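You operate a simulated robot arm through the tools that you are given. There is no shell and no other tool.

You are at the controls of a simulated robot arm. One attempt, no reset.

Task
Switch the small plate off, let it cool and scour its disc clean.
Fine: the yellow beaker goes on the cork mat, the blue sponge back; scour once HOT is out. Set down upright: yellow beaker. What is to be rubbed or washed off counts as gone when no trace of it is left.

It is judged by the outcome, as a careful person would: the job done as asked, and still so three seconds after it is handed in. It fails if anything else is knocked over, pushed out of place, dropped, spilled or broken.

Robot
A 6-joint arm with a two-finger gripper, fixed in place. Base frame: the origin is on the floor under the middle of its stand, x ahead of it, y to its left, z up; the work surface is at about z = 0.9. Units: m, degrees, N and s.
It reaches about 1.298 m from its shoulder. Its first joint turns from -149.0 to 149.0 degrees. Payload 1.57 kg.
The TCP is the grasp point between the finger pads, 0.021 m short of the fingertips. In the tool frame z runs along the fingers and y along their closing line. The gripper opens to 0.07 m; its body begins 0.05 m behind the TCP.
Orientation is that of the tool frame in the base frame, as [roll, pitch, yaw] about the fixed x, y, z axes, in that order (R = Rz(yaw) Ry(pitch) Rx(roll)). With the fingers straight down and closing along the base's y, the tool's x points along the base's -x, its y along +y and its z along -z.

Tools
- The arm moves only by the tool jog_arm. Its argument "deltas" is a list of rows, each a list of 3 entries, a list of its own where there are three numbers: the opening, from 0 (shut) to 1 (fully open), then the shift along the base's x, y, z in units of 30 mm (1.0 is 30 mm), then the turn, a rotation vector about the base's x, y, z in units of 8 degrees (1.0 is 8 degrees). In form: [[hand, [x, y, z], [ax, ay, az]], ...]. A call has 1 to 20 rows; each row shifts and turns the commanded pose from where the row before left it. A call with a number of a shift or a turn outside -1 to 1 is refused whole. A row lasts 0.2 s, in which the tool goes at most 0.05 m and 8.6 degrees; a call with a longer step from one row to the next is refused whole, and so is a gripper value outside its range. A pose out of reach is approached as far as the arm can. The call stops where the force on the tool passes 50 N (or 10 N more than at its start, if that is more) or the arm is blocked; 0.2 s more then pass. Each finger travels about 0.0648 m/s and halts on what it meets, pressing with about 25 N; the grip force reading is that of the motor and also rises with nothing between the fingers. The clock runs only during rows and for 0.2 s after the last one: add rows that do not move to give the fingers time. The reply holds the time, the measured pose of the TCP, the force on the tool along the base axes, the opening and the grip force, in the units named above and with some noise, with the torque about the TCP (base axes, N m) and any sound that the robot's microphone picked up.
- Cameras (640 x 400 px; columns grow to the right, rows downward): "scene" is fixed at [0.0445, -0.6483, 1.5605]; the picture's right is [-0.34, -0.94, 0.00], its down [-0.69, 0.25, -0.68] and it looks along [0.64, -0.23, -0.73] (base axes); focal length 318 px, centre (320, 200). "wrist" rides on the gripper at [0.079, 0.004, -0.081] in the tool frame; the picture's right is [-0.05, 1.00, 0.00], its down [-0.67, -0.04, -0.74] and it looks along [-0.74, -0.04, 0.67] (tool axes); focal length 256 px, centre (320, 200). There is no depth. A picture from a camera that has moved, and an enlarged one, comes with that camera's place and axes in the base frame and with its lens. The place of the scene camera against the robot may be out by one fixed shift of up to 0.025 m in any direction.
- camera(camera): a new picture of that camera. The clock stands still meanwhile.
- raise_lower(by): slides the trunk up (or, below 0, down) by that many m; the arm rides with it, the base frame stays. It gives what a move gives, with no picture.
- zoom(camera, box): a new picture of the part [left, top, right, bottom] of that camera's present view, enlarged. The clock stands still meanwhile.
- close_job(): hands the job in; it is judged then, once.

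Nothing tells you positions but the pictures and the camera data. Unless the task says otherwise, let go and move clear before handing in.

The tools are called after "Request:" as name(argument=value, ...) on one line, values as JSON. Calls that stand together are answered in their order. jog_arm: Moves the arm, as the interface text tells. Its arguments: {"type":"object","properties":{"deltas":{"type":"array"}},"required":["deltas"]} The other tools are called the same way: raise_lower (by) moves the trunk up or down; camera (camera) takes a picture; zoom (camera, box) takes an enlarged picture of a part of a camera's view; close_job () hands the job in.

At the start:

```text
clock: 0.0
eef_pos: [0.4583, -0.559, 1.2806]
orientation: [180.0, -0.1, -180.0]
force: [0.9, 1.0, 0.0]
wrist_torque: [0.01, 0.02, -0.01]
grip_width: 0.0698
grip_force: 0.1
trunk travel left (down, up): [-0.962, 0.008]
```

scene: 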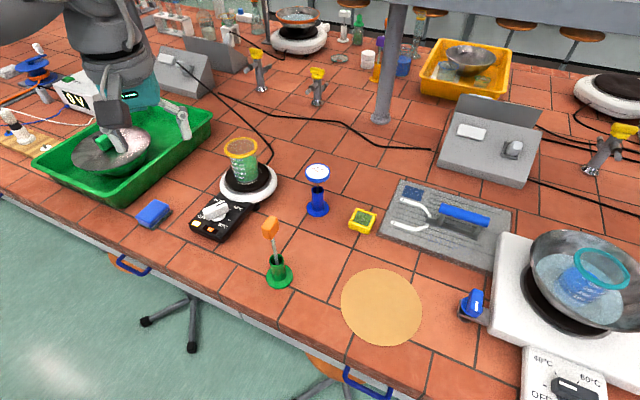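
wrist: 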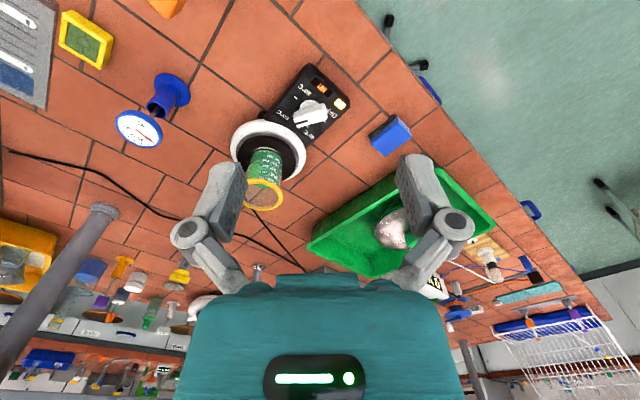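

I see a small hot plate with a yellow-rimmed beaker on it, a control box with a knob in front of it, a blue sponge to its left, and a round cork mat to the right. I'll look closer before moving.

Request:
zoom(camera="scene", box=[120, 120, 340, 258])

Request:
zoom(camera="wrist", box=[210, 40, 430, 220])

Request:
zoom(camera="scene", box=[180, 180, 260, 250])

Request:
zoom(camera="scene", box=[440, 220, 640, 400])

```text
2.90 times, centred on (230, 189) of scene
camera zoom: at [0.0445, -0.6483, 1.5605], right [-0.34, -0.94, 0.0], down [-0.69, 0.25, -0.68], along [0.64, -0.23, -0.73], focal length 921 px, centre (581, 232)
```

zoom: 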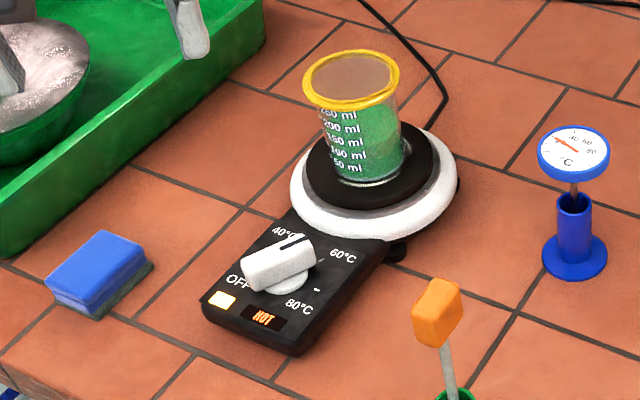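

```text
2.22 times, centred on (320, 130) of wrist
camera zoom: at [0.378, -0.5524, 1.362], right [0.05, 1.0, 0.0], down [0.67, -0.04, 0.74], along [0.74, -0.04, -0.67], focal length 569 px, centre (320, 356)
```

zoom: 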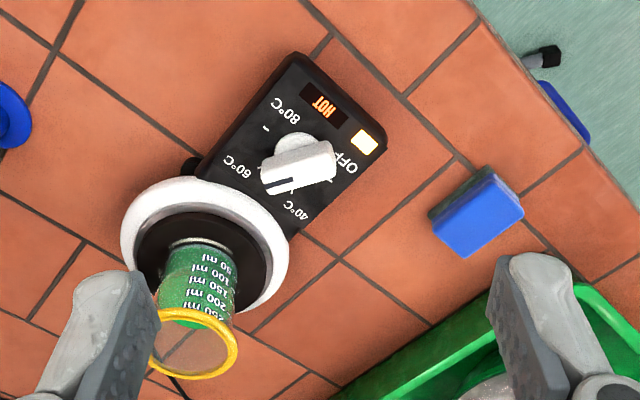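

```text
5.71 times, centred on (220, 215) of scene
camera zoom: at [0.0445, -0.6483, 1.5605], right [-0.34, -0.94, 0.0], down [-0.69, 0.25, -0.68], along [0.64, -0.23, -0.73], focal length 1816 px, centre (891, 114)
```

zoom: 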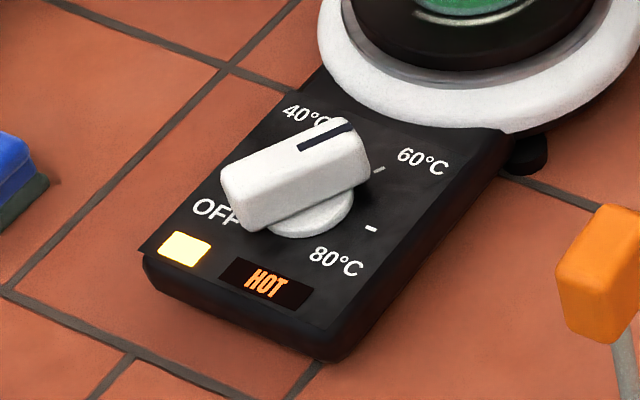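

```text
2.22 times, centred on (540, 310) of scene
camera zoom: at [0.0445, -0.6483, 1.5605], right [-0.34, -0.94, 0.0], down [-0.69, 0.25, -0.68], along [0.64, -0.23, -0.73], focal length 706 px, centre (-169, -44)
```

zoom: 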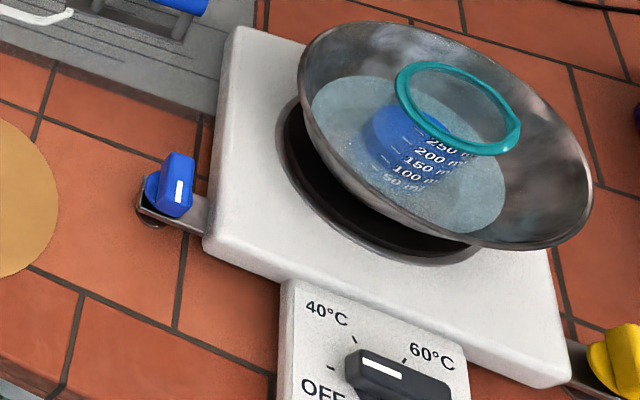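

The small plate's knob sits near x 0.61, y -0.58 with HOT lit; the beaker is on the disc near (0.70, -0.675) and the sponge near (0.68, -0.43). I'll move the hand back and lower for a better wrist view of the knob.

Request:
jog_arm(deltas=[[1, [0.5, -0.35, -1], [0, 0, 0]], [1, [0.5, -0.35, -1], [0, 0, 0]], [1, [0.5, 0, -1], [0, 0, 0]], [1, [0.5, 0, -1], [0, 0, 0]], [1, [0, 0, 0], [0, 0, 0]]])

Request:
camera(camera="wrist")

Request:
camera(camera="scene")

```text
clock: 1.2
eef_pos: [0.5177, -0.579, 1.2807]
orientation: [179.9, 0.0, -180.0]
force: [0.2, 0.3, -0.4]
wrist_torque: [-0.01, 0.04, 0.03]
grip_width: 0.0698
grip_force: 0.1
out of reach, approached as far as the arm can: row 1, 2, 3, 4
trunk travel left (down, up): [-0.962, 0.008]
```

```text
taken
camera wrist: at [0.4374, -0.5728, 1.3621], right [0.05, 1.0, 0.0], down [0.67, -0.04, 0.74], along [0.74, -0.04, -0.67], focal length 256 px, centre (320, 200)
```

wrist: 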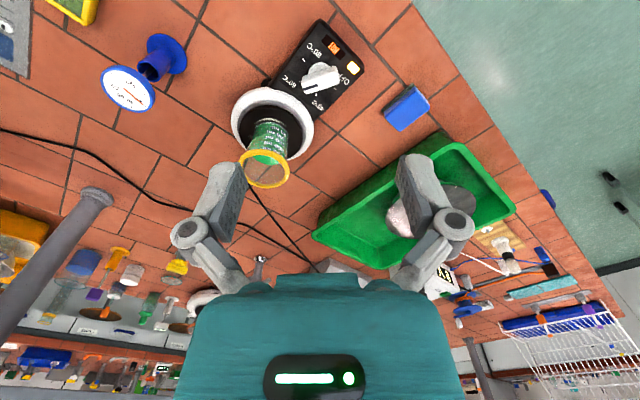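

```text
taken
```

scene: 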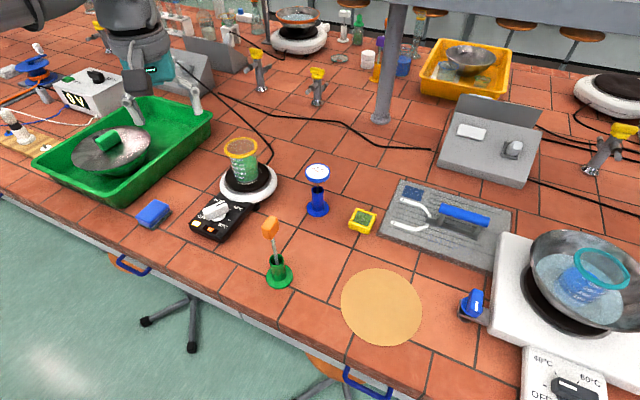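

The arm stopped at its limit near z 1.28, so I need to lower the trunk to work near the table. The space under the hand is clear, so I'll go down 0.12 m and look again.

Request:
raise_lower(by=-0.12)

Request:
camera(camera="wrist")

Request:
camera(camera="scene")

```text
clock: 2.7
eef_pos: [0.5187, -0.5787, 1.1604]
orientation: [179.9, 0.0, 180.0]
force: [0.0, 0.5, -0.1]
wrist_torque: [-0.02, -0.01, 0.0]
grip_width: 0.0702
grip_force: 0.1
trunk travel left (down, up): [-0.842, 0.128]
```

```text
taken
camera wrist: at [0.4374, -0.5728, 1.2421], right [0.05, 1.0, 0.0], down [0.67, -0.04, 0.74], along [0.74, -0.04, -0.67], focal length 256 px, centre (320, 200)
```

wrist: 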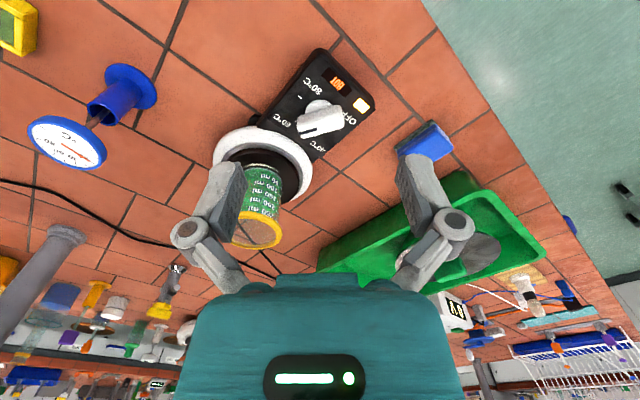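

```text
taken
```

scene: 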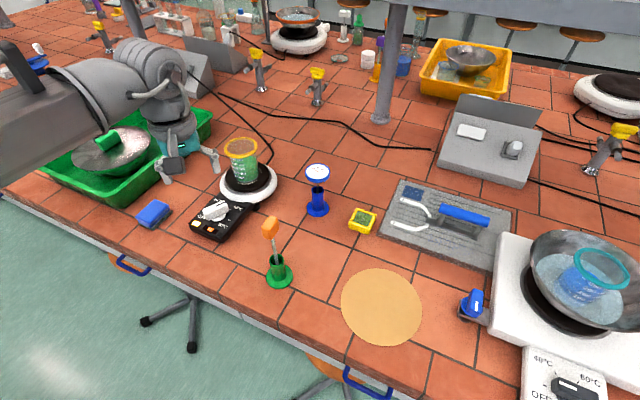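

The trunk move worked and the view is closer. I'll check whether the arm can now jog lower, and take a close look at the knob.

Request:
jog_arm(deltas=[[1, [0, 0, -0.5], [0, 0, 0]], [1, [0, 0, -0.5], [0, 0, 0]]])

Request:
zoom(camera="wrist", box=[200, 30, 460, 230])

Request:
zoom(camera="wrist", box=[260, 40, 390, 160])

```text
clock: 3.3
eef_pos: [0.5175, -0.5778, 1.1612]
orientation: [180.0, 0.0, -179.9]
force: [-0.1, 0.1, 0.2]
wrist_torque: [0.05, 0.02, -0.02]
grip_width: 0.0702
grip_force: 0.1
out of reach, approached as far as the arm can: row 1, 2
trunk travel left (down, up): [-0.842, 0.128]
```

```text
2.00 times, centred on (330, 130) of wrist
camera zoom: at [0.4375, -0.5729, 1.242], right [0.05, 1.0, 0.0], down [0.67, -0.04, 0.74], along [0.74, -0.04, -0.67], focal length 512 px, centre (300, 340)
```

zoom: 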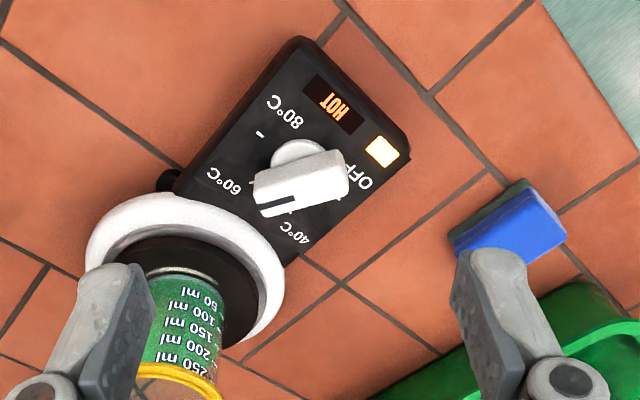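

```text
3.33 times, centred on (325, 100) of wrist
camera zoom: at [0.4375, -0.5729, 1.242], right [0.05, 1.0, 0.0], down [0.67, -0.04, 0.74], along [0.74, -0.04, -0.67], focal length 853 px, centre (303, 533)
```

zoom: 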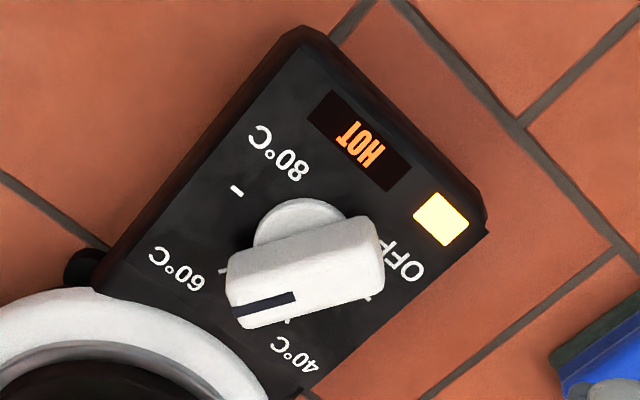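

The knob's line points between 40 and 60 (heading about -76°), and OFF lies roughly along +y, a counterclockwise turn away. The arm still can't jog lower here, so I'll test jogging outward and upward to learn its limits.

Request:
jog_arm(deltas=[[1, [0.7, -0.7, 0.5], [0, 0, 0]], [1, [0, 0, 0], [0, 0, 0]]])

```text
clock: 3.9
eef_pos: [0.5383, -0.6007, 1.161]
orientation: [-180.0, 0.0, 180.0]
force: [0.5, 0.2, -0.2]
wrist_torque: [0.02, -0.05, 0.0]
grip_width: 0.07
grip_force: 0.1
out of reach, approached as far as the arm can: row 1
trunk travel left (down, up): [-0.842, 0.128]
```

z did not change either way, so I need to know whether the arm can change height at all. I'll test a clear upward move.

Request:
jog_arm(deltas=[[1, [0, 0, 1], [0, 0, 0]], [1, [0, 0, 1], [0, 0, 0]], [1, [0, 0, 0], [0, 0, 0]]])

```text
clock: 4.7
eef_pos: [0.5384, -0.6, 1.1606]
orientation: [-179.9, 0.0, -179.8]
force: [-0.5, -0.3, 0.3]
wrist_torque: [0.0, 0.01, 0.02]
grip_width: 0.07
grip_force: 0.1
out of reach, approached as far as the arm can: row 1, 2
trunk travel left (down, up): [-0.842, 0.128]
```

The hand's height is set only by the trunk, so I'll use the trunk for vertical moves and jogs for horizontal ones. Next I'll put the hand behind the beaker to measure the beaker and disc between the fingers.

Request:
jog_arm(deltas=[[1, [0, -1, 0], [0, 0, 0]], [1, [0, -1, 0], [0, 0, 0]], [1, [0, -0.4, 0], [0, 0, 0]], [1, [0, 0, 0], [0, 0, 0]]])

Request:
camera(camera="wrist")

Request:
zoom(camera="wrist", box=[220, 60, 420, 220])

Request:
zoom(camera="scene", box=[200, 120, 300, 220])

```text
clock: 5.7
eef_pos: [0.537, -0.673, 1.161]
orientation: [-180.0, 0.0, -180.0]
force: [0.1, -0.1, 0.5]
wrist_torque: [0.09, 0.03, 0.0]
grip_width: 0.0698
grip_force: 0.0
trunk travel left (down, up): [-0.842, 0.128]
```

```text
taken
camera wrist: at [0.457, -0.6663, 1.242], right [0.05, 1.0, 0.0], down [0.67, -0.04, 0.74], along [0.74, -0.04, -0.67], focal length 256 px, centre (320, 200)
```

wrist: 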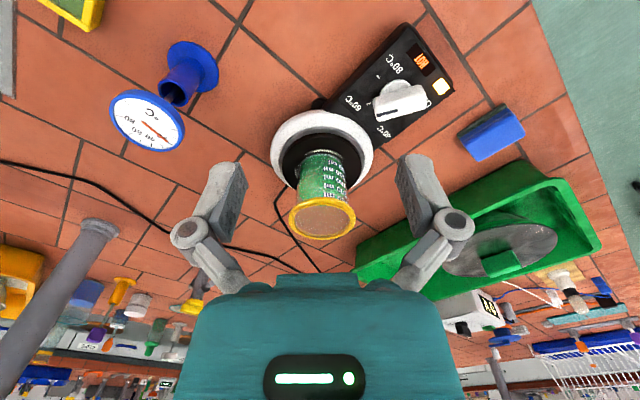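

```text
2.50 times, centred on (320, 140) of wrist
camera zoom: at [0.457, -0.6663, 1.242], right [0.05, 1.0, 0.0], down [0.67, -0.04, 0.74], along [0.74, -0.04, -0.67], focal length 640 px, centre (320, 350)
```

zoom: 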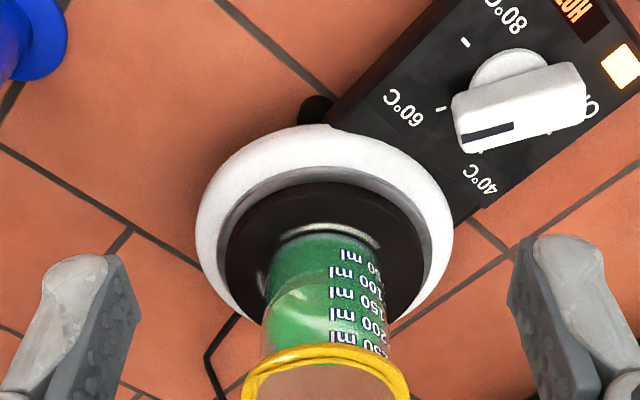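

```text
4.00 times, centred on (250, 170) of scene
camera zoom: at [0.0445, -0.6483, 1.5605], right [-0.34, -0.94, 0.0], down [-0.69, 0.25, -0.68], along [0.64, -0.23, -0.73], focal length 1271 px, centre (600, 320)
```

zoom: 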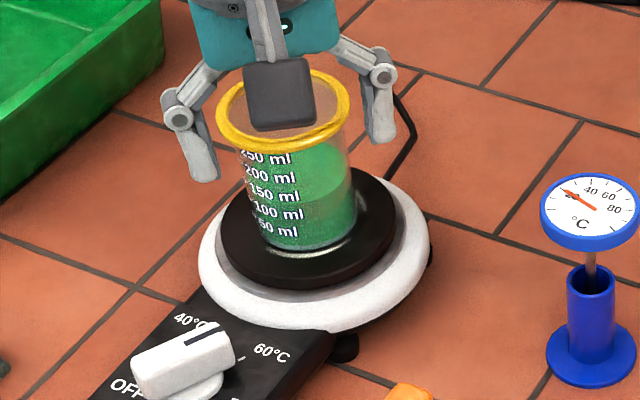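

The ring centre works out to about (0.691, -0.675, 0.93). The beaker body is about 65 mm wide with a rim near 79 mm and its top near z 1.05, so the rim won't pass between fingers pointing straight down. I'll test whether the wrist can tilt.

Request:
jog_arm(deltas=[[1, [0, 0, 0], [0, -1, 0]], [1, [0, 0, 0], [0, -1, 0]], [1, [0, 0, 0], [0, 0, 0]]])

```text
clock: 6.5
eef_pos: [0.5394, -0.673, 1.1683]
orientation: [179.9, 16.0, 179.9]
force: [-1.5, 0.0, 0.2]
wrist_torque: [0.01, 0.03, -0.02]
grip_width: 0.0699
grip_force: 0.1
out of reach, approached as far as the arm can: row 2
trunk travel left (down, up): [-0.842, 0.128]
```

The wrist does tilt, with the pitch axis about 0.19 m above the TCP, so a near-horizontal grasp is possible. I'll check the arm's shape in the scene.

Request:
camera(camera="scene")

Request:
zoom(camera="scene", box=[0, 0, 260, 220])

Request:
camera(camera="wrist")

```text
taken
```

scene: 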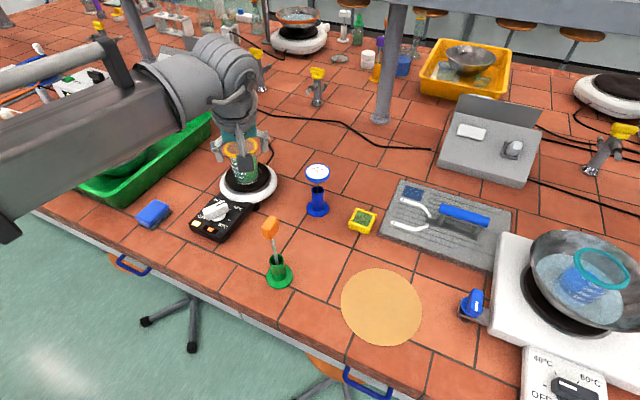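

```text
1.82 times, centred on (130, 110) of scene
camera zoom: at [0.0445, -0.6483, 1.5605], right [-0.34, -0.94, 0.0], down [-0.69, 0.25, -0.68], along [0.64, -0.23, -0.73], focal length 578 px, centre (666, 364)
```

zoom: 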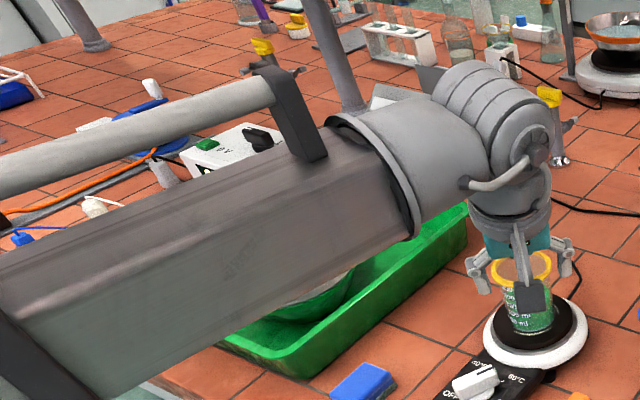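

```text
taken
camera wrist: at [0.4385, -0.6667, 1.224], right [0.05, 1.0, 0.01], down [0.43, -0.04, 0.9], along [0.9, -0.04, -0.44], focal length 256 px, centre (320, 200)
```

wrist: 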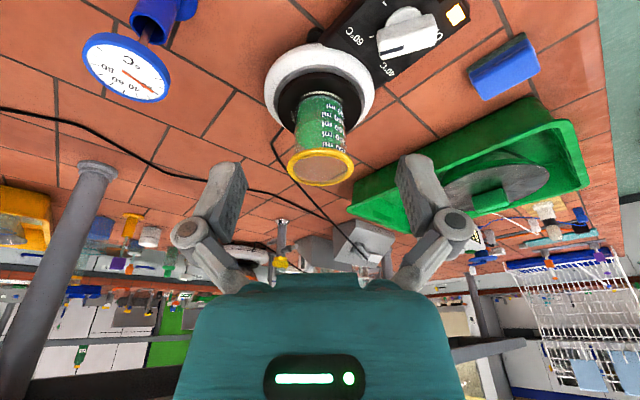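

The wrist tilts freely, and the arm is a boom that turns and extends. I'll tilt the hand back so the wrist camera looks straight down on the knob and plate from a safe height.

Request:
jog_arm(deltas=[[1, [0.58, 0.35, 0], [0, 0.95, 0]], [1, [0.58, 0.35, 0], [0, 0.95, 0]], [1, [0.58, 0.35, 0], [0, 0.95, 0]], [1, [0.58, 0.35, 0], [0, 0.95, 0]], [1, [0.58, 0.35, 0], [0, 0.95, 0]], [1, [0.58, 0.35, 0], [0, 0.95, 0]], [1, [0.58, 0.35, 0], [0, 0.95, 0]], [1, [0.58, 0.35, 0], [0, 0.95, 0]], [1, [0, 0, 0], [0, 0, 0]]])

Request:
camera(camera="wrist")

Request:
camera(camera="scene")

```text
clock: 8.5
eef_pos: [0.6504, -0.622, 1.2043]
orientation: [-175.0, -39.5, -179.7]
force: [0.2, 0.5, 0.5]
wrist_torque: [-0.01, 0.01, 0.0]
grip_width: 0.07
grip_force: 0.0
out of reach, approached as far as the arm can: row 1, 4, 5, 6, 7, 8
trunk travel left (down, up): [-0.842, 0.128]
```

```text
taken
camera wrist: at [0.6387, -0.6094, 1.3166], right [-0.02, 0.99, -0.1], down [0.99, 0.04, 0.15], along [0.15, -0.1, -0.98], focal length 256 px, centre (320, 200)
```

wrist: 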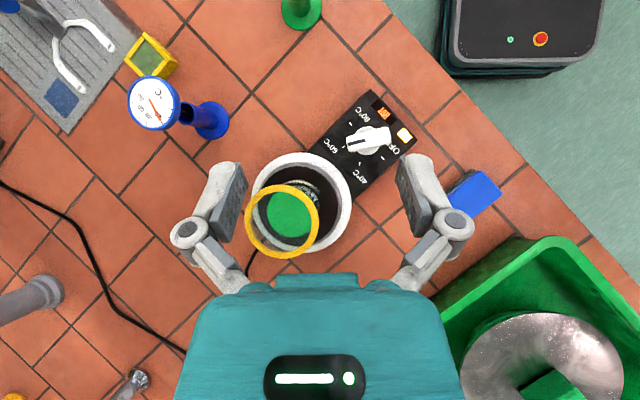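

```text
taken
```

scene: 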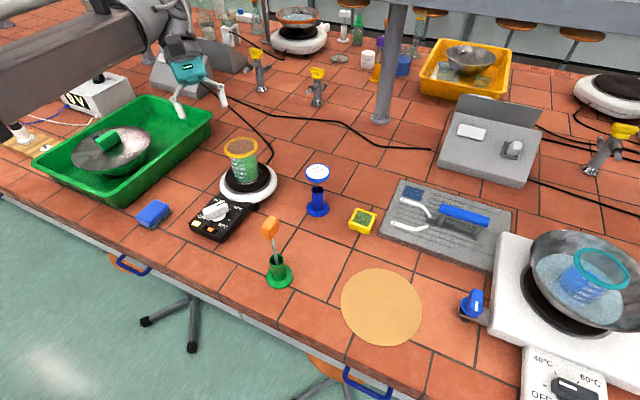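

Now I have a near-vertical view: the plate centre comes out near (0.70, -0.676) and the knob near (0.608, -0.584). I'll enlarge the knob, beaker and plate to get angles.

Request:
zoom(camera="wrist", box=[300, 80, 430, 200])

Request:
zoom(camera="wrist", box=[230, 140, 370, 270])

Request:
zoom(camera="wrist", box=[420, 140, 530, 240])

```text
3.33 times, centred on (365, 140) of wrist
camera zoom: at [0.6387, -0.6094, 1.3166], right [-0.02, 0.99, -0.1], down [0.99, 0.04, 0.15], along [0.15, -0.1, -0.98], focal length 853 px, centre (170, 400)
```

zoom: 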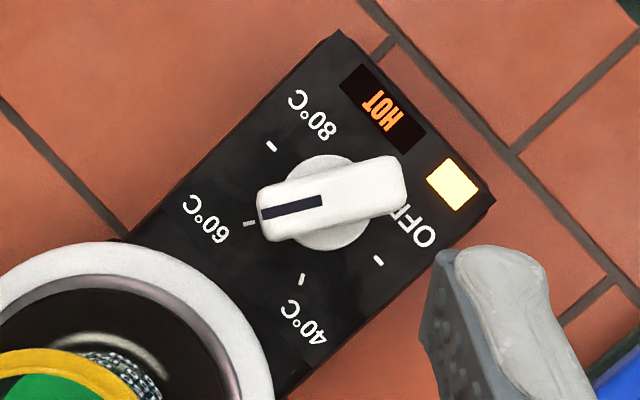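

```text
3.08 times, centred on (300, 205) of wrist
camera zoom: at [0.6387, -0.6094, 1.3166], right [-0.02, 0.99, -0.1], down [0.99, 0.04, 0.15], along [0.15, -0.1, -0.98], focal length 788 px, centre (382, 185)
```

zoom: 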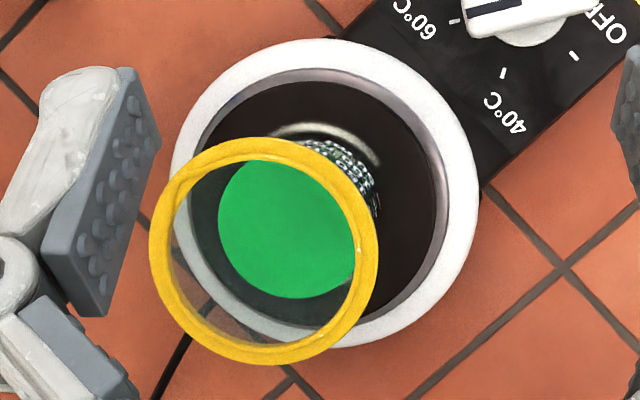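

```text
4.00 times, centred on (475, 190) of wrist
camera zoom: at [0.6387, -0.6094, 1.3166], right [-0.02, 0.99, -0.1], down [0.99, 0.04, 0.15], along [0.15, -0.1, -0.98], focal length 1024 px, centre (-300, 240)
```

zoom: 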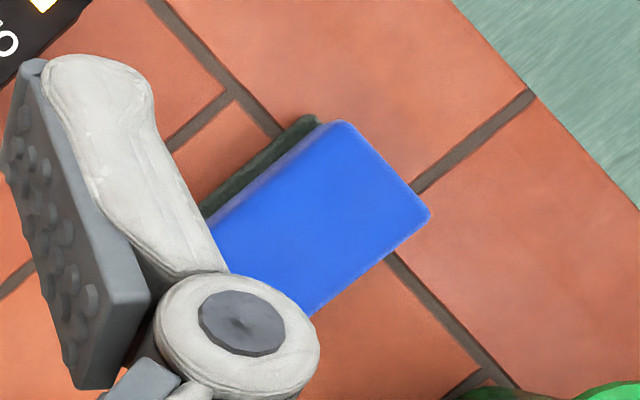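

The knob axis is at about (0.6085, -0.583), with the bar top near z 0.967 and its line right at the 60 °C tick (heading -76.5°). OFF should be about 178° counterclockwise, at heading about 103°. I'll bring the hand upright again and turn it across the bar, above the knob.

Request:
jog_arm(deltas=[[1, [-0.2, 0.2, 0], [0, -0.93, 0]], [1, [-0.2, 0.2, 0], [0, -0.93, 0]], [1, [-0.2, 0.2, 0], [0, -0.93, 0]], [1, [-0.2, 0.2, 0], [0, -0.93, 0]], [1, [-0.2, 0.2, 0], [0, -0.93, 0]], [1, [-0.2, 0.2, 0], [0, -0.93, 0]], [1, [0, 0, 0], [0, 0, 0]], [1, [0, 0, 0], [0, 0, 0]]])

```text
clock: 10.3
eef_pos: [0.6141, -0.588, 1.163]
orientation: [-174.7, 5.1, -179.8]
force: [0.4, 0.0, 0.2]
wrist_torque: [0.01, -0.02, -0.02]
grip_width: 0.0699
grip_force: 0.0
out of reach, approached as far as the arm can: row 1, 2, 3, 4
trunk travel left (down, up): [-0.842, 0.128]
```

The hand has about 5° of residual tilt; I'll cancel that, centre over the knob axis and turn the yaw by about -76.5°.

Request:
jog_arm(deltas=[[1, [-0.187, 0.167, 0], [0.66, 0.634, 0]], [1, [0, 0, 0], [0, 0, -0.96]], [1, [0, 0, 0], [0, 0, -0.96]], [1, [0, 0, 0], [0, 0, -0.96]], [1, [0, 0, 0], [0, 0, -0.96]], [1, [0, 0, 0], [0, 0, -0.96]], [1, [0, 0, 0], [0, 0, -0.96]], [1, [0, 0, 0], [0, 0, -0.96]], [1, [0, 0, 0], [0, 0, -0.96]], [1, [0, 0, 0], [0, 0, -0.96]], [1, [0, 0, 0], [0, 0, -0.96]], [1, [0, 0, 0], [0, 0, 0]], [1, [0, 0, 0], [0, 0, 0]]])

Request:
camera(camera="wrist")

Request:
camera(camera="scene")

```text
clock: 13.1
eef_pos: [0.6095, -0.5827, 1.1597]
orientation: [179.9, 0.1, 103.1]
force: [0.0, -0.2, -0.2]
wrist_torque: [0.01, -0.03, -0.01]
grip_width: 0.0699
grip_force: 0.0
out of reach, approached as far as the arm can: row 9
trunk travel left (down, up): [-0.842, 0.128]
```

```text
taken
camera wrist: at [0.5933, -0.5015, 1.2418], right [0.98, 0.18, 0.0], down [0.12, -0.66, 0.75], along [0.13, -0.73, -0.67], focal length 256 px, centre (320, 200)
```

wrist: 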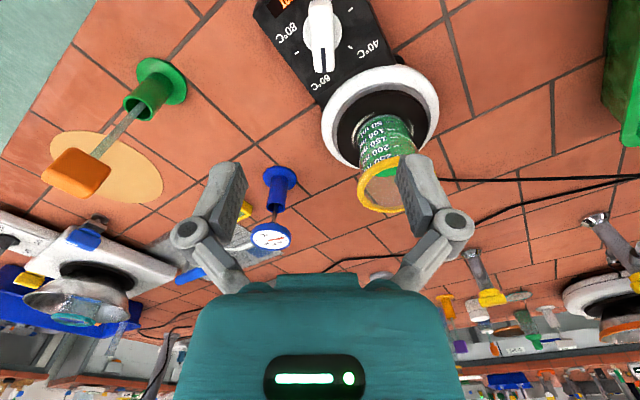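

```text
taken
```

scene: 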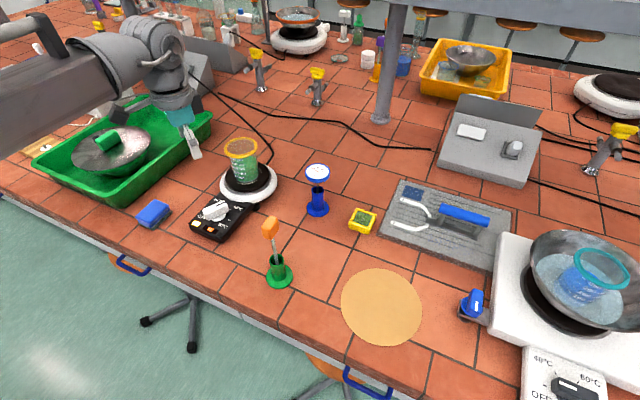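

The bar sits centred between the open fingers. I'll lower the trunk in stages towards the knob.

Request:
raise_lower(by=-0.13)

Request:
camera(camera="wrist")

Request:
camera(camera="scene")

```text
clock: 14.7
eef_pos: [0.6083, -0.5816, 1.0298]
orientation: [179.9, 0.1, 103.2]
force: [-0.3, 0.6, -1.1]
wrist_torque: [-0.03, -0.02, 0.01]
grip_width: 0.07
grip_force: 0.1
trunk travel left (down, up): [-0.712, 0.258]
```

```text
taken
camera wrist: at [0.5931, -0.5014, 1.1119], right [0.98, 0.18, 0.0], down [0.12, -0.66, 0.75], along [0.13, -0.73, -0.67], focal length 256 px, centre (320, 200)
```

wrist: 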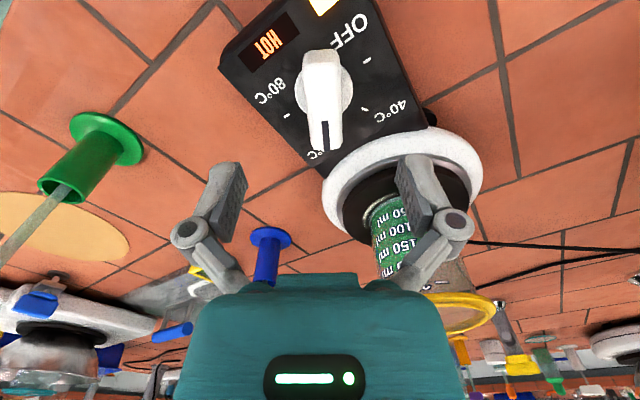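

```text
taken
```

scene: 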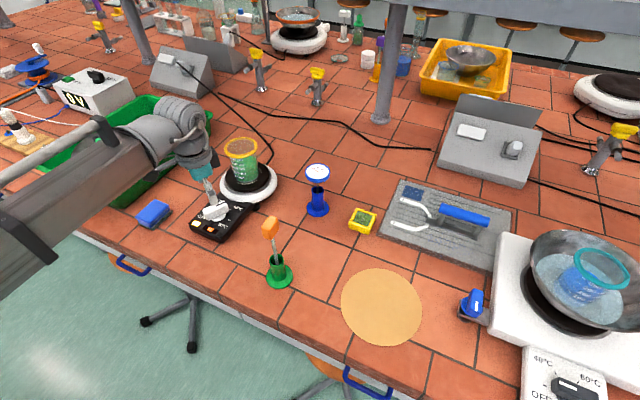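

The bar is centred and nothing is near the hand, so I'll lower the rest of the way to straddle the bar.

Request:
raise_lower(by=-0.054)

Request:
camera(camera="wrist")

Request:
zoom(camera="scene", box=[150, 100, 290, 250])

```text
clock: 15.6
eef_pos: [0.6083, -0.5818, 0.9768]
orientation: [179.9, 0.0, 103.2]
force: [-0.2, 0.2, 0.7]
wrist_torque: [0.02, 0.01, 0.02]
grip_width: 0.0701
grip_force: 0.1
trunk travel left (down, up): [-0.658, 0.312]
```

```text
taken
camera wrist: at [0.5931, -0.5014, 1.0578], right [0.98, 0.18, 0.0], down [0.12, -0.66, 0.75], along [0.13, -0.73, -0.67], focal length 256 px, centre (320, 200)
```

wrist: 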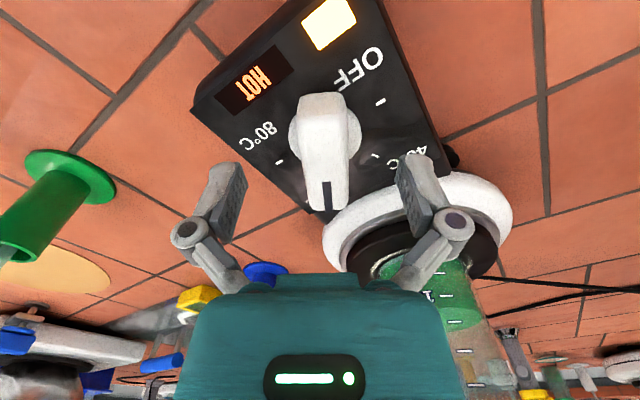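

```text
2.67 times, centred on (220, 175) of scene
camera zoom: at [0.0445, -0.6483, 1.5605], right [-0.34, -0.94, 0.0], down [-0.69, 0.25, -0.68], along [0.64, -0.23, -0.73], focal length 848 px, centre (587, 267)
```

zoom: 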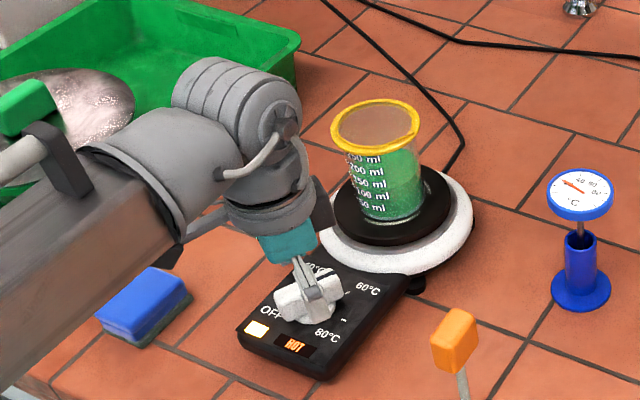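

The fingertips now straddle the bar. I'll zoom in to check the centring and depth before closing.

Request:
zoom(camera="wrist", box=[220, 80, 430, 230])

```text
2.67 times, centred on (325, 155) of wrist
camera zoom: at [0.5931, -0.5014, 1.0578], right [0.98, 0.18, 0.0], down [0.12, -0.66, 0.75], along [0.13, -0.73, -0.67], focal length 683 px, centre (307, 320)
```

zoom: 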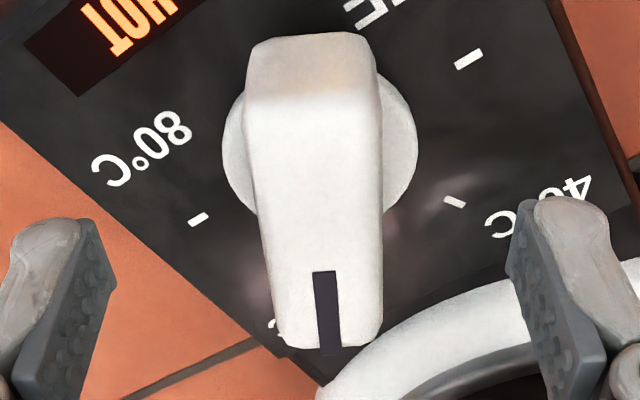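

The bar is about 3 mm to the right of centre. I'll shift slightly, go down 5 mm more, and close on the bar.

Request:
jog_arm(deltas=[[1, [0.09, 0.04, 0], [0, 0, 0]], [1, [0, 0, 0], [0, 0, 0]]])

Request:
raise_lower(by=-0.005)

Request:
jog_arm(deltas=[[0, [0, 0, 0], [0, 0, 0]], [0, [0, 0, 0], [0, 0, 0]], [0, [0, 0, 0], [0, 0, 0]], [0, [0, 0, 0], [0, 0, 0]]])

Request:
camera(camera="wrist")

```text
clock: 16.2
eef_pos: [0.6114, -0.5808, 0.977]
orientation: [179.9, 0.0, 103.3]
force: [0.8, 0.0, 1.1]
wrist_torque: [0.0, -0.01, -0.01]
grip_width: 0.0701
grip_force: 0.0
trunk travel left (down, up): [-0.658, 0.312]
```

```text
clock: 16.8
eef_pos: [0.61, -0.5817, 0.9715]
orientation: [179.9, 0.1, 103.2]
force: [-0.4, -0.2, -0.1]
wrist_torque: [-0.03, -0.02, -0.01]
grip_width: 0.07
grip_force: 0.1
trunk travel left (down, up): [-0.653, 0.317]
```

```text
clock: 17.8
eef_pos: [0.6107, -0.5791, 0.972]
orientation: [180.0, 0.1, 103.2]
force: [-4.8, -0.3, 1.3]
wrist_torque: [-0.19, 0.07, -0.02]
grip_width: 0.0219
grip_force: 32.3
trunk travel left (down, up): [-0.653, 0.317]
```

```text
taken
camera wrist: at [0.5955, -0.5, 1.0531], right [0.98, 0.18, 0.0], down [0.12, -0.66, 0.75], along [0.13, -0.73, -0.67], focal length 256 px, centre (320, 200)
```

wrist: 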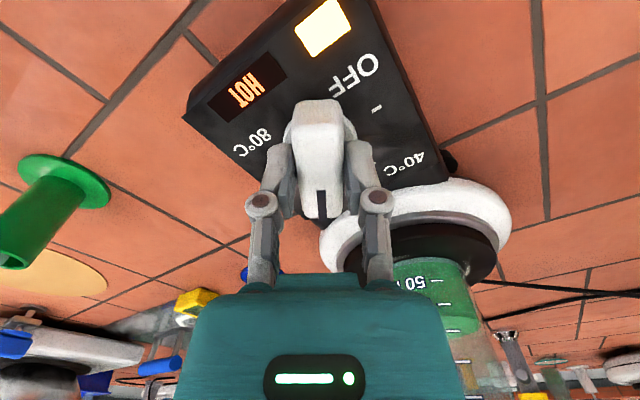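

The bar is gripped at 22 mm. I'll turn counterclockwise in stages, watching force and torque.

Request:
jog_arm(deltas=[[0, [0, 0, 0], [0, 0, 0.7]], [0, [0, 0, 0], [0, 0, 0.7]], [0, [0, 0, 0], [0, 0, 0.7]], [0, [0, 0, 0], [0, 0, 0.7]], [0, [0, 0, 0], [0, 0, 0.7]], [0, [0, 0, 0], [0, 0, 0.7]], [0, [0, 0, 0], [0, 0, 0]]])

Request:
camera(camera="wrist")

Request:
zoom(camera="scene", box=[150, 100, 290, 250])

```text
clock: 19.4
eef_pos: [0.6102, -0.5808, 0.9718]
orientation: [179.9, 0.1, 136.9]
force: [-23.0, -1.9, -10.3]
wrist_torque: [-0.41, -0.09, -0.05]
grip_width: 0.0219
grip_force: 32.0
trunk travel left (down, up): [-0.653, 0.317]
```

```text
taken
camera wrist: at [0.5528, -0.522, 1.0532], right [0.72, 0.69, 0.0], down [0.46, -0.48, 0.75], along [0.52, -0.54, -0.67], focal length 256 px, centre (320, 200)
```

wrist: 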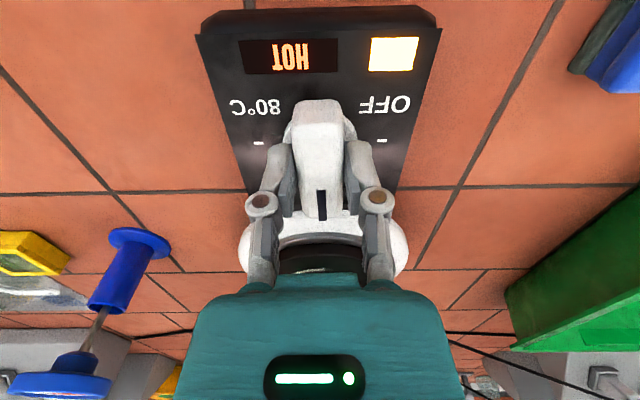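

```text
2.67 times, centred on (220, 175) of scene
camera zoom: at [0.0445, -0.6483, 1.5605], right [-0.34, -0.94, 0.0], down [-0.69, 0.25, -0.68], along [0.64, -0.23, -0.73], focal length 848 px, centre (587, 267)
```

zoom: 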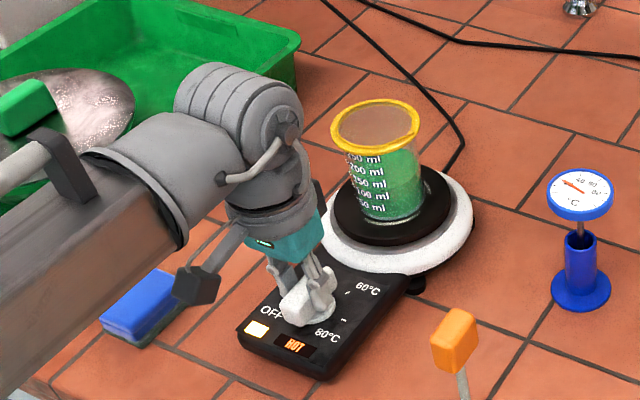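

The knob is turning with the hand, but there's a 23 N side force towards -x from slight off-centring. I'll ease the hand over before continuing.

Request:
jog_arm(deltas=[[0, [-0.06, 0, 0], [0, 0, 0]], [0, [0, 0, 0], [0, 0, 0]]])

```text
clock: 20.0
eef_pos: [0.6086, -0.5799, 0.9722]
orientation: [179.9, 0.1, 136.8]
force: [-16.4, -3.8, -4.1]
wrist_torque: [0.54, 0.96, -0.03]
grip_width: 0.0219
grip_force: 32.2
trunk travel left (down, up): [-0.653, 0.317]
```

Request:
jog_arm(deltas=[[0, [-0.06, 0, 0], [0, 0, 0]], [0, [0, 0, 0], [0, 0, 0]]])

```text
clock: 20.6
eef_pos: [0.6088, -0.5807, 0.9724]
orientation: [179.7, 0.4, 136.8]
force: [-2.2, -8.6, 6.1]
wrist_torque: [0.5, 0.54, -0.04]
grip_width: 0.0221
grip_force: 32.6
trunk travel left (down, up): [-0.653, 0.317]
```

The side force has dropped. I'll continue the turn in chunks.

Request:
jog_arm(deltas=[[0, [0, 0, 0], [0, 0, 0.7]], [0, [0, 0, 0], [0, 0, 0.7]], [0, [0, 0, 0], [0, 0, 0.7]], [0, [0, 0, 0], [0, 0, 0.7]], [0, [0, 0, 0], [0, 0, 0]]])

```text
clock: 21.8
eef_pos: [0.6086, -0.582, 0.9704]
orientation: [-180.0, 0.2, 159.3]
force: [9.4, -24.7, 20.6]
wrist_torque: [-0.49, -0.06, -0.05]
grip_width: 0.0221
grip_force: 32.0
trunk travel left (down, up): [-0.653, 0.317]
```

Request:
jog_arm(deltas=[[0, [0.03, -0.07, 0], [0, 0, 0]], [0, [0, 0, 0], [0, 0, 0]]])

```text
clock: 22.4
eef_pos: [0.6082, -0.5825, 0.9709]
orientation: [179.8, 0.1, 159.2]
force: [-0.5, -6.8, 2.3]
wrist_torque: [-0.46, -0.88, 0.01]
grip_width: 0.022
grip_force: 31.8
trunk travel left (down, up): [-0.653, 0.317]
```

Request:
jog_arm(deltas=[[0, [0, 0, 0], [0, 0, 0.7]], [0, [0, 0, 0], [0, 0, 0.7]], [0, [0, 0, 0], [0, 0, 0.7]], [0, [0, 0, 0], [0, 0, 0.7]], [0, [0, 0, 0], [0, 0, 0]]])

Request:
camera(camera="wrist")

```text
clock: 23.6
eef_pos: [0.6077, -0.5833, 0.9717]
orientation: [179.9, 0.1, -178.3]
force: [-4.2, -12.7, 1.4]
wrist_torque: [-0.18, 0.92, -0.04]
grip_width: 0.022
grip_force: 32.3
trunk travel left (down, up): [-0.653, 0.317]
```

```text
taken
camera wrist: at [0.527, -0.5798, 1.0526], right [0.02, 1.0, 0.0], down [0.67, -0.02, 0.75], along [0.75, -0.02, -0.67], focal length 256 px, centre (320, 200)
```

wrist: 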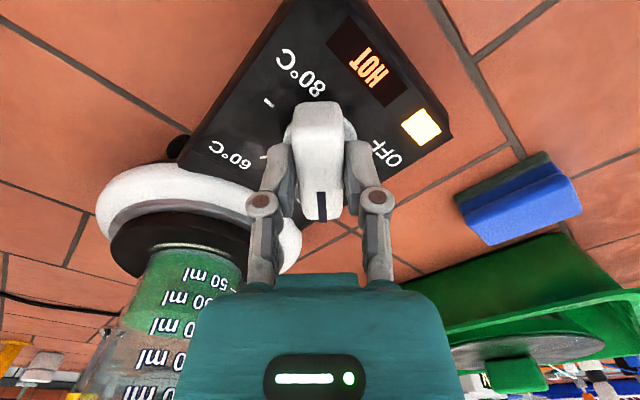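

Request:
jog_arm(deltas=[[0, [0, -0.03, 0], [0, 0, 0.7]], [0, [0, 0, 0], [0, 0, 0.7]], [0, [0, 0, 0], [0, 0, 0.7]], [0, [0, 0, 0], [0, 0, 0.7]], [0, [0, 0, 0], [0, 0, 0]]])

```text
clock: 24.8
eef_pos: [0.6082, -0.5847, 0.9716]
orientation: [180.0, 0.1, -155.9]
force: [-0.2, -21.9, 9.5]
wrist_torque: [-0.6, 0.4, -0.1]
grip_width: 0.0219
grip_force: 31.9
trunk travel left (down, up): [-0.653, 0.317]
```

Request:
jog_arm(deltas=[[0, [0, -0.06, 0], [0, 0, 0]], [0, [0, 0, 0], [0, 0, 0]]])

```text
clock: 25.4
eef_pos: [0.6065, -0.5842, 0.9714]
orientation: [179.8, 0.1, -155.9]
force: [0.7, -12.2, 4.4]
wrist_torque: [-0.46, 0.33, -0.04]
grip_width: 0.022
grip_force: 31.5
trunk travel left (down, up): [-0.653, 0.317]
```

Request:
jog_arm(deltas=[[0, [0, -0.04, 0], [0, 0, 0.7]], [0, [0, 0, 0], [0, 0, 0.7]], [0, [0, 0, 0], [0, 0, 0.7]], [0, [0, 0, 0], [0, 0, 0.7]], [0, [0, 0, 0], [0, 0, 0]]])

Request:
camera(camera="wrist")

Request:
zoom(camera="scene", box=[150, 100, 290, 250])

```text
clock: 26.6
eef_pos: [0.6087, -0.5862, 0.9715]
orientation: [179.9, 0.1, -133.6]
force: [-1.9, -1.3, -2.7]
wrist_torque: [0.17, -0.22, -0.76]
grip_width: 0.022
grip_force: 32.5
trunk travel left (down, up): [-0.653, 0.317]
```

```text
taken
camera wrist: at [0.55, -0.6391, 1.0525], right [-0.69, 0.73, 0.0], down [0.48, 0.46, 0.75], along [0.54, 0.51, -0.67], focal length 256 px, centre (320, 200)
```

wrist: 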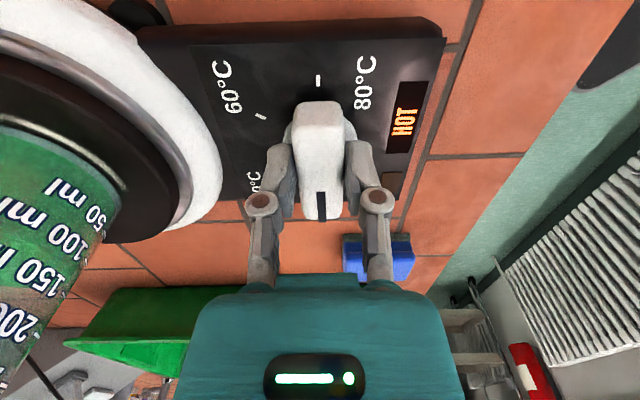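

```text
2.67 times, centred on (220, 175) of scene
camera zoom: at [0.0445, -0.6483, 1.5605], right [-0.34, -0.94, 0.0], down [-0.69, 0.25, -0.68], along [0.64, -0.23, -0.73], focal length 848 px, centre (587, 267)
```

zoom: 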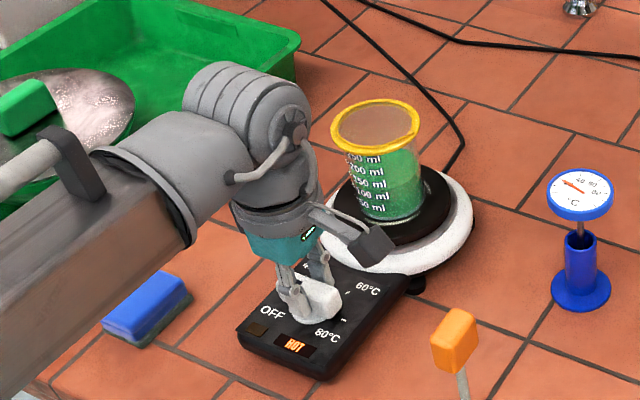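

The yellow power lamp has just gone out and a 0.76 N m stop torque appeared, so the knob has reached OFF. I'll open the fingers part way, raise the hand and check the knob.

Request:
jog_arm(deltas=[[0.5, [0, 0, 0], [0, 0, 0]], [0.5, [0, 0, 0], [0, 0, 0]], [0.5, [0, 0, 0], [0, 0, 0]]])

Request:
raise_lower(by=0.19)

Request:
camera(camera="wrist")

Request:
zoom(camera="scene", box=[150, 100, 290, 250])

```text
clock: 27.4
eef_pos: [0.6081, -0.5858, 0.9711]
orientation: [179.9, 0.1, -133.6]
force: [0.6, 0.2, 0.2]
wrist_torque: [0.04, 0.03, -0.01]
grip_width: 0.035
grip_force: 0.1
trunk travel left (down, up): [-0.653, 0.317]
```

```text
clock: 29.4
eef_pos: [0.6093, -0.5847, 1.161]
orientation: [180.0, 0.1, -133.6]
force: [-0.2, 0.1, 0.4]
wrist_torque: [0.01, 0.0, -0.03]
grip_width: 0.0351
grip_force: 0.0
trunk travel left (down, up): [-0.843, 0.127]
```

```text
taken
camera wrist: at [0.5502, -0.639, 1.2427], right [-0.69, 0.73, 0.0], down [0.48, 0.46, 0.75], along [0.54, 0.51, -0.67], focal length 256 px, centre (320, 200)
```

wrist: 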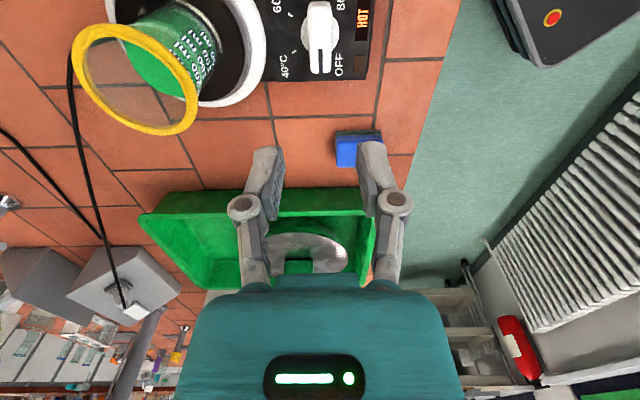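

```text
2.67 times, centred on (220, 175) of scene
camera zoom: at [0.0445, -0.6483, 1.5605], right [-0.34, -0.94, 0.0], down [-0.69, 0.25, -0.68], along [0.64, -0.23, -0.73], focal length 848 px, centre (587, 267)
```

zoom: 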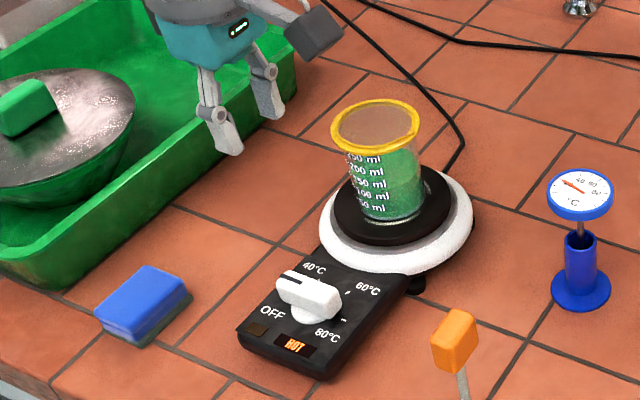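

The lamp is out and the pointer lies on the tick beside OFF (the four ticks match OFF, 40, 60 and 80). I'll zoom in to confirm.

Request:
zoom(camera="wrist", box=[250, 0, 390, 90])

Request:
zoom(camera="scene", box=[180, 180, 260, 250])

Request:
zoom(camera="wrist", box=[60, 0, 280, 140])

```text
4.44 times, centred on (320, 45) of wrist
camera zoom: at [0.5502, -0.639, 1.2427], right [-0.69, 0.73, 0.0], down [0.48, 0.46, 0.75], along [0.54, 0.51, -0.67], focal length 1138 px, centre (320, 889)
```

zoom: 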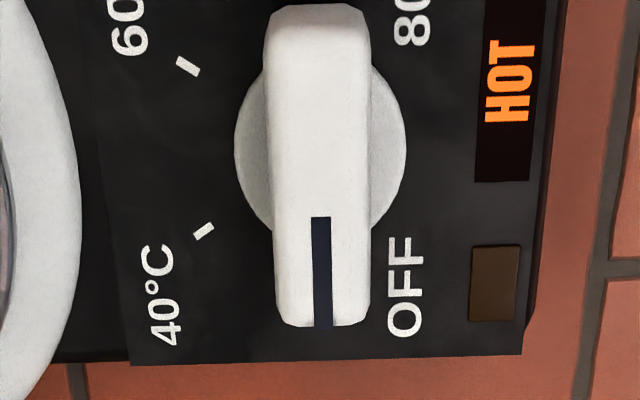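

```text
5.71 times, centred on (220, 215) of scene
camera zoom: at [0.0445, -0.6483, 1.5605], right [-0.34, -0.94, 0.0], down [-0.69, 0.25, -0.68], along [0.64, -0.23, -0.73], focal length 1816 px, centre (891, 114)
```

zoom: 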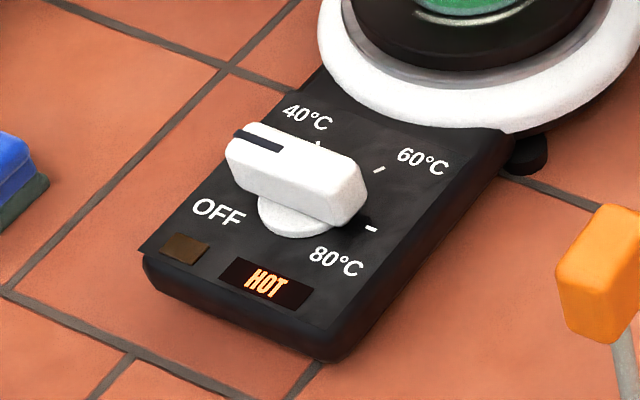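

```text
2.86 times, centred on (170, 70) of wrist
camera zoom: at [0.5502, -0.639, 1.2427], right [-0.69, 0.73, 0.0], down [0.48, 0.46, 0.75], along [0.54, 0.51, -0.67], focal length 731 px, centre (749, 571)
```

zoom: 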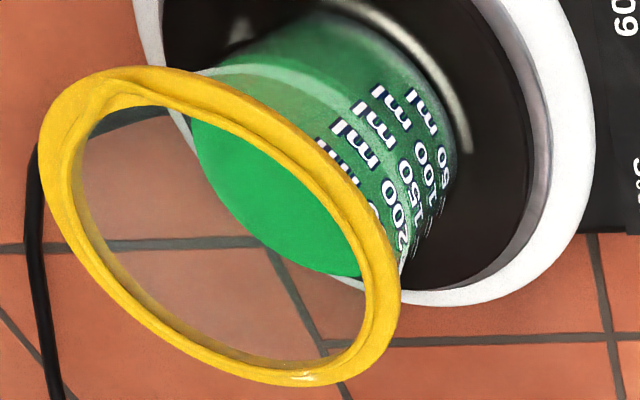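

The knob is squarely at OFF and the HOT sign is still lit, so the cooling time can be used to move the beaker. I'll turn the hand so its camera faces outward, then tilt it to reach under the beaker's rim from the near side.

Request:
jog_arm(deltas=[[1, [0, 0, 0], [0, 0, 0.93]], [1, [0, 0, 0], [0, 0, 0.93]], [1, [0, 0, 0], [0, 0, 0.93]], [1, [0, 0, 0], [0, 0, 0.93]], [1, [0, 0, 0], [0, 0, 0.93]], [1, [0, 0, 0], [0, 0, 0.93]], [1, [0, 0, 0], [0, 0, 0.93]], [1, [0, 0, 0], [0, 0, 0.93]], [1, [0, 0, 0], [0, 0, 0.93]], [1, [0, 0, 0], [0, 0, 0.93]], [1, [0, 0, 0], [0, 0, 0.93]], [1, [0, 0, 0], [0, 0, 0.93]], [1, [0, 0, 0], [0, 0, 0]]])

```text
clock: 32.2
eef_pos: [0.6188, -0.577, 1.1611]
orientation: [179.7, 0.1, -53.0]
force: [0.8, -0.3, 0.3]
wrist_torque: [-0.01, 0.02, -0.02]
grip_width: 0.0702
grip_force: 0.1
out of reach, approached as far as the arm can: row 11, 12
trunk travel left (down, up): [-0.843, 0.127]
```

The hand's roll stops near yaw -53°, which still works as an approach direction. I'll tilt 60° along that heading, well above everything.

Request:
jog_arm(deltas=[[1, [0.09, -0.08, 0], [-0.751, -0.566, 0]], [1, [0.09, -0.08, 0], [-0.751, -0.566, 0]], [1, [0.09, -0.08, 0], [-0.751, -0.566, 0]], [1, [0.09, -0.08, 0], [-0.751, -0.566, 0]], [1, [0.09, -0.08, 0], [-0.751, -0.566, 0]], [1, [0.09, -0.08, 0], [-0.751, -0.566, 0]], [1, [0.09, -0.08, 0], [-0.751, -0.566, 0]], [1, [0.09, -0.08, 0], [-0.751, -0.566, 0]], [1, [0, 0, 0], [0, 0, 0]], [1, [0, 0, 0], [0, 0, 0]]])

Request:
camera(camera="wrist")

Request:
camera(camera="scene")

```text
clock: 34.5
eef_pos: [0.6398, -0.5971, 1.254]
orientation: [179.4, -60.1, -52.7]
force: [0.1, 0.2, 0.2]
wrist_torque: [0.01, -0.03, 0.0]
grip_width: 0.0702
grip_force: 0.0
out of reach, approached as far as the arm can: row 2, 3, 4, 5, 6, 7, 8
trunk travel left (down, up): [-0.843, 0.127]
```

```text
taken
camera wrist: at [0.6182, -0.5715, 1.3644], right [-0.82, -0.58, -0.04], down [-0.56, 0.8, -0.21], along [0.15, -0.15, -0.98], focal length 256 px, centre (320, 200)
```

wrist: 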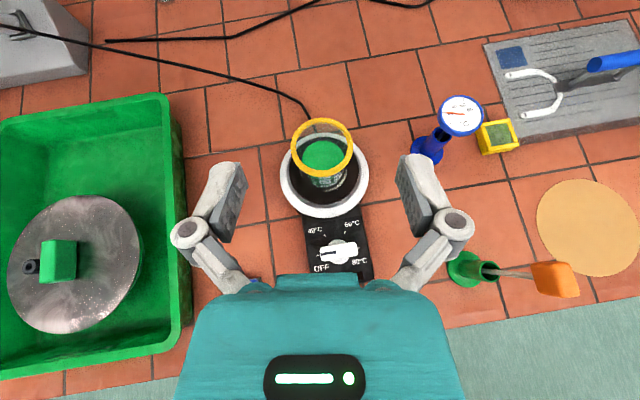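

```text
taken
```

scene: 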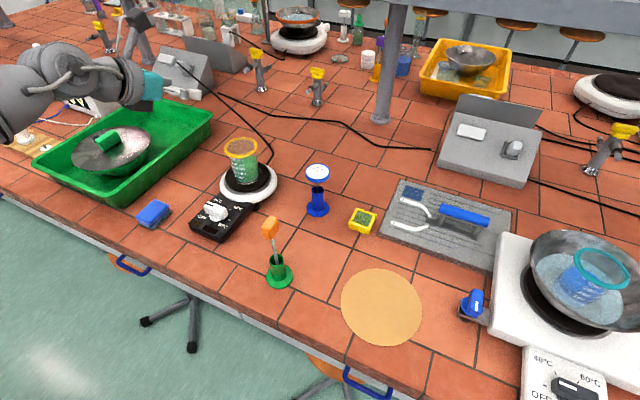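

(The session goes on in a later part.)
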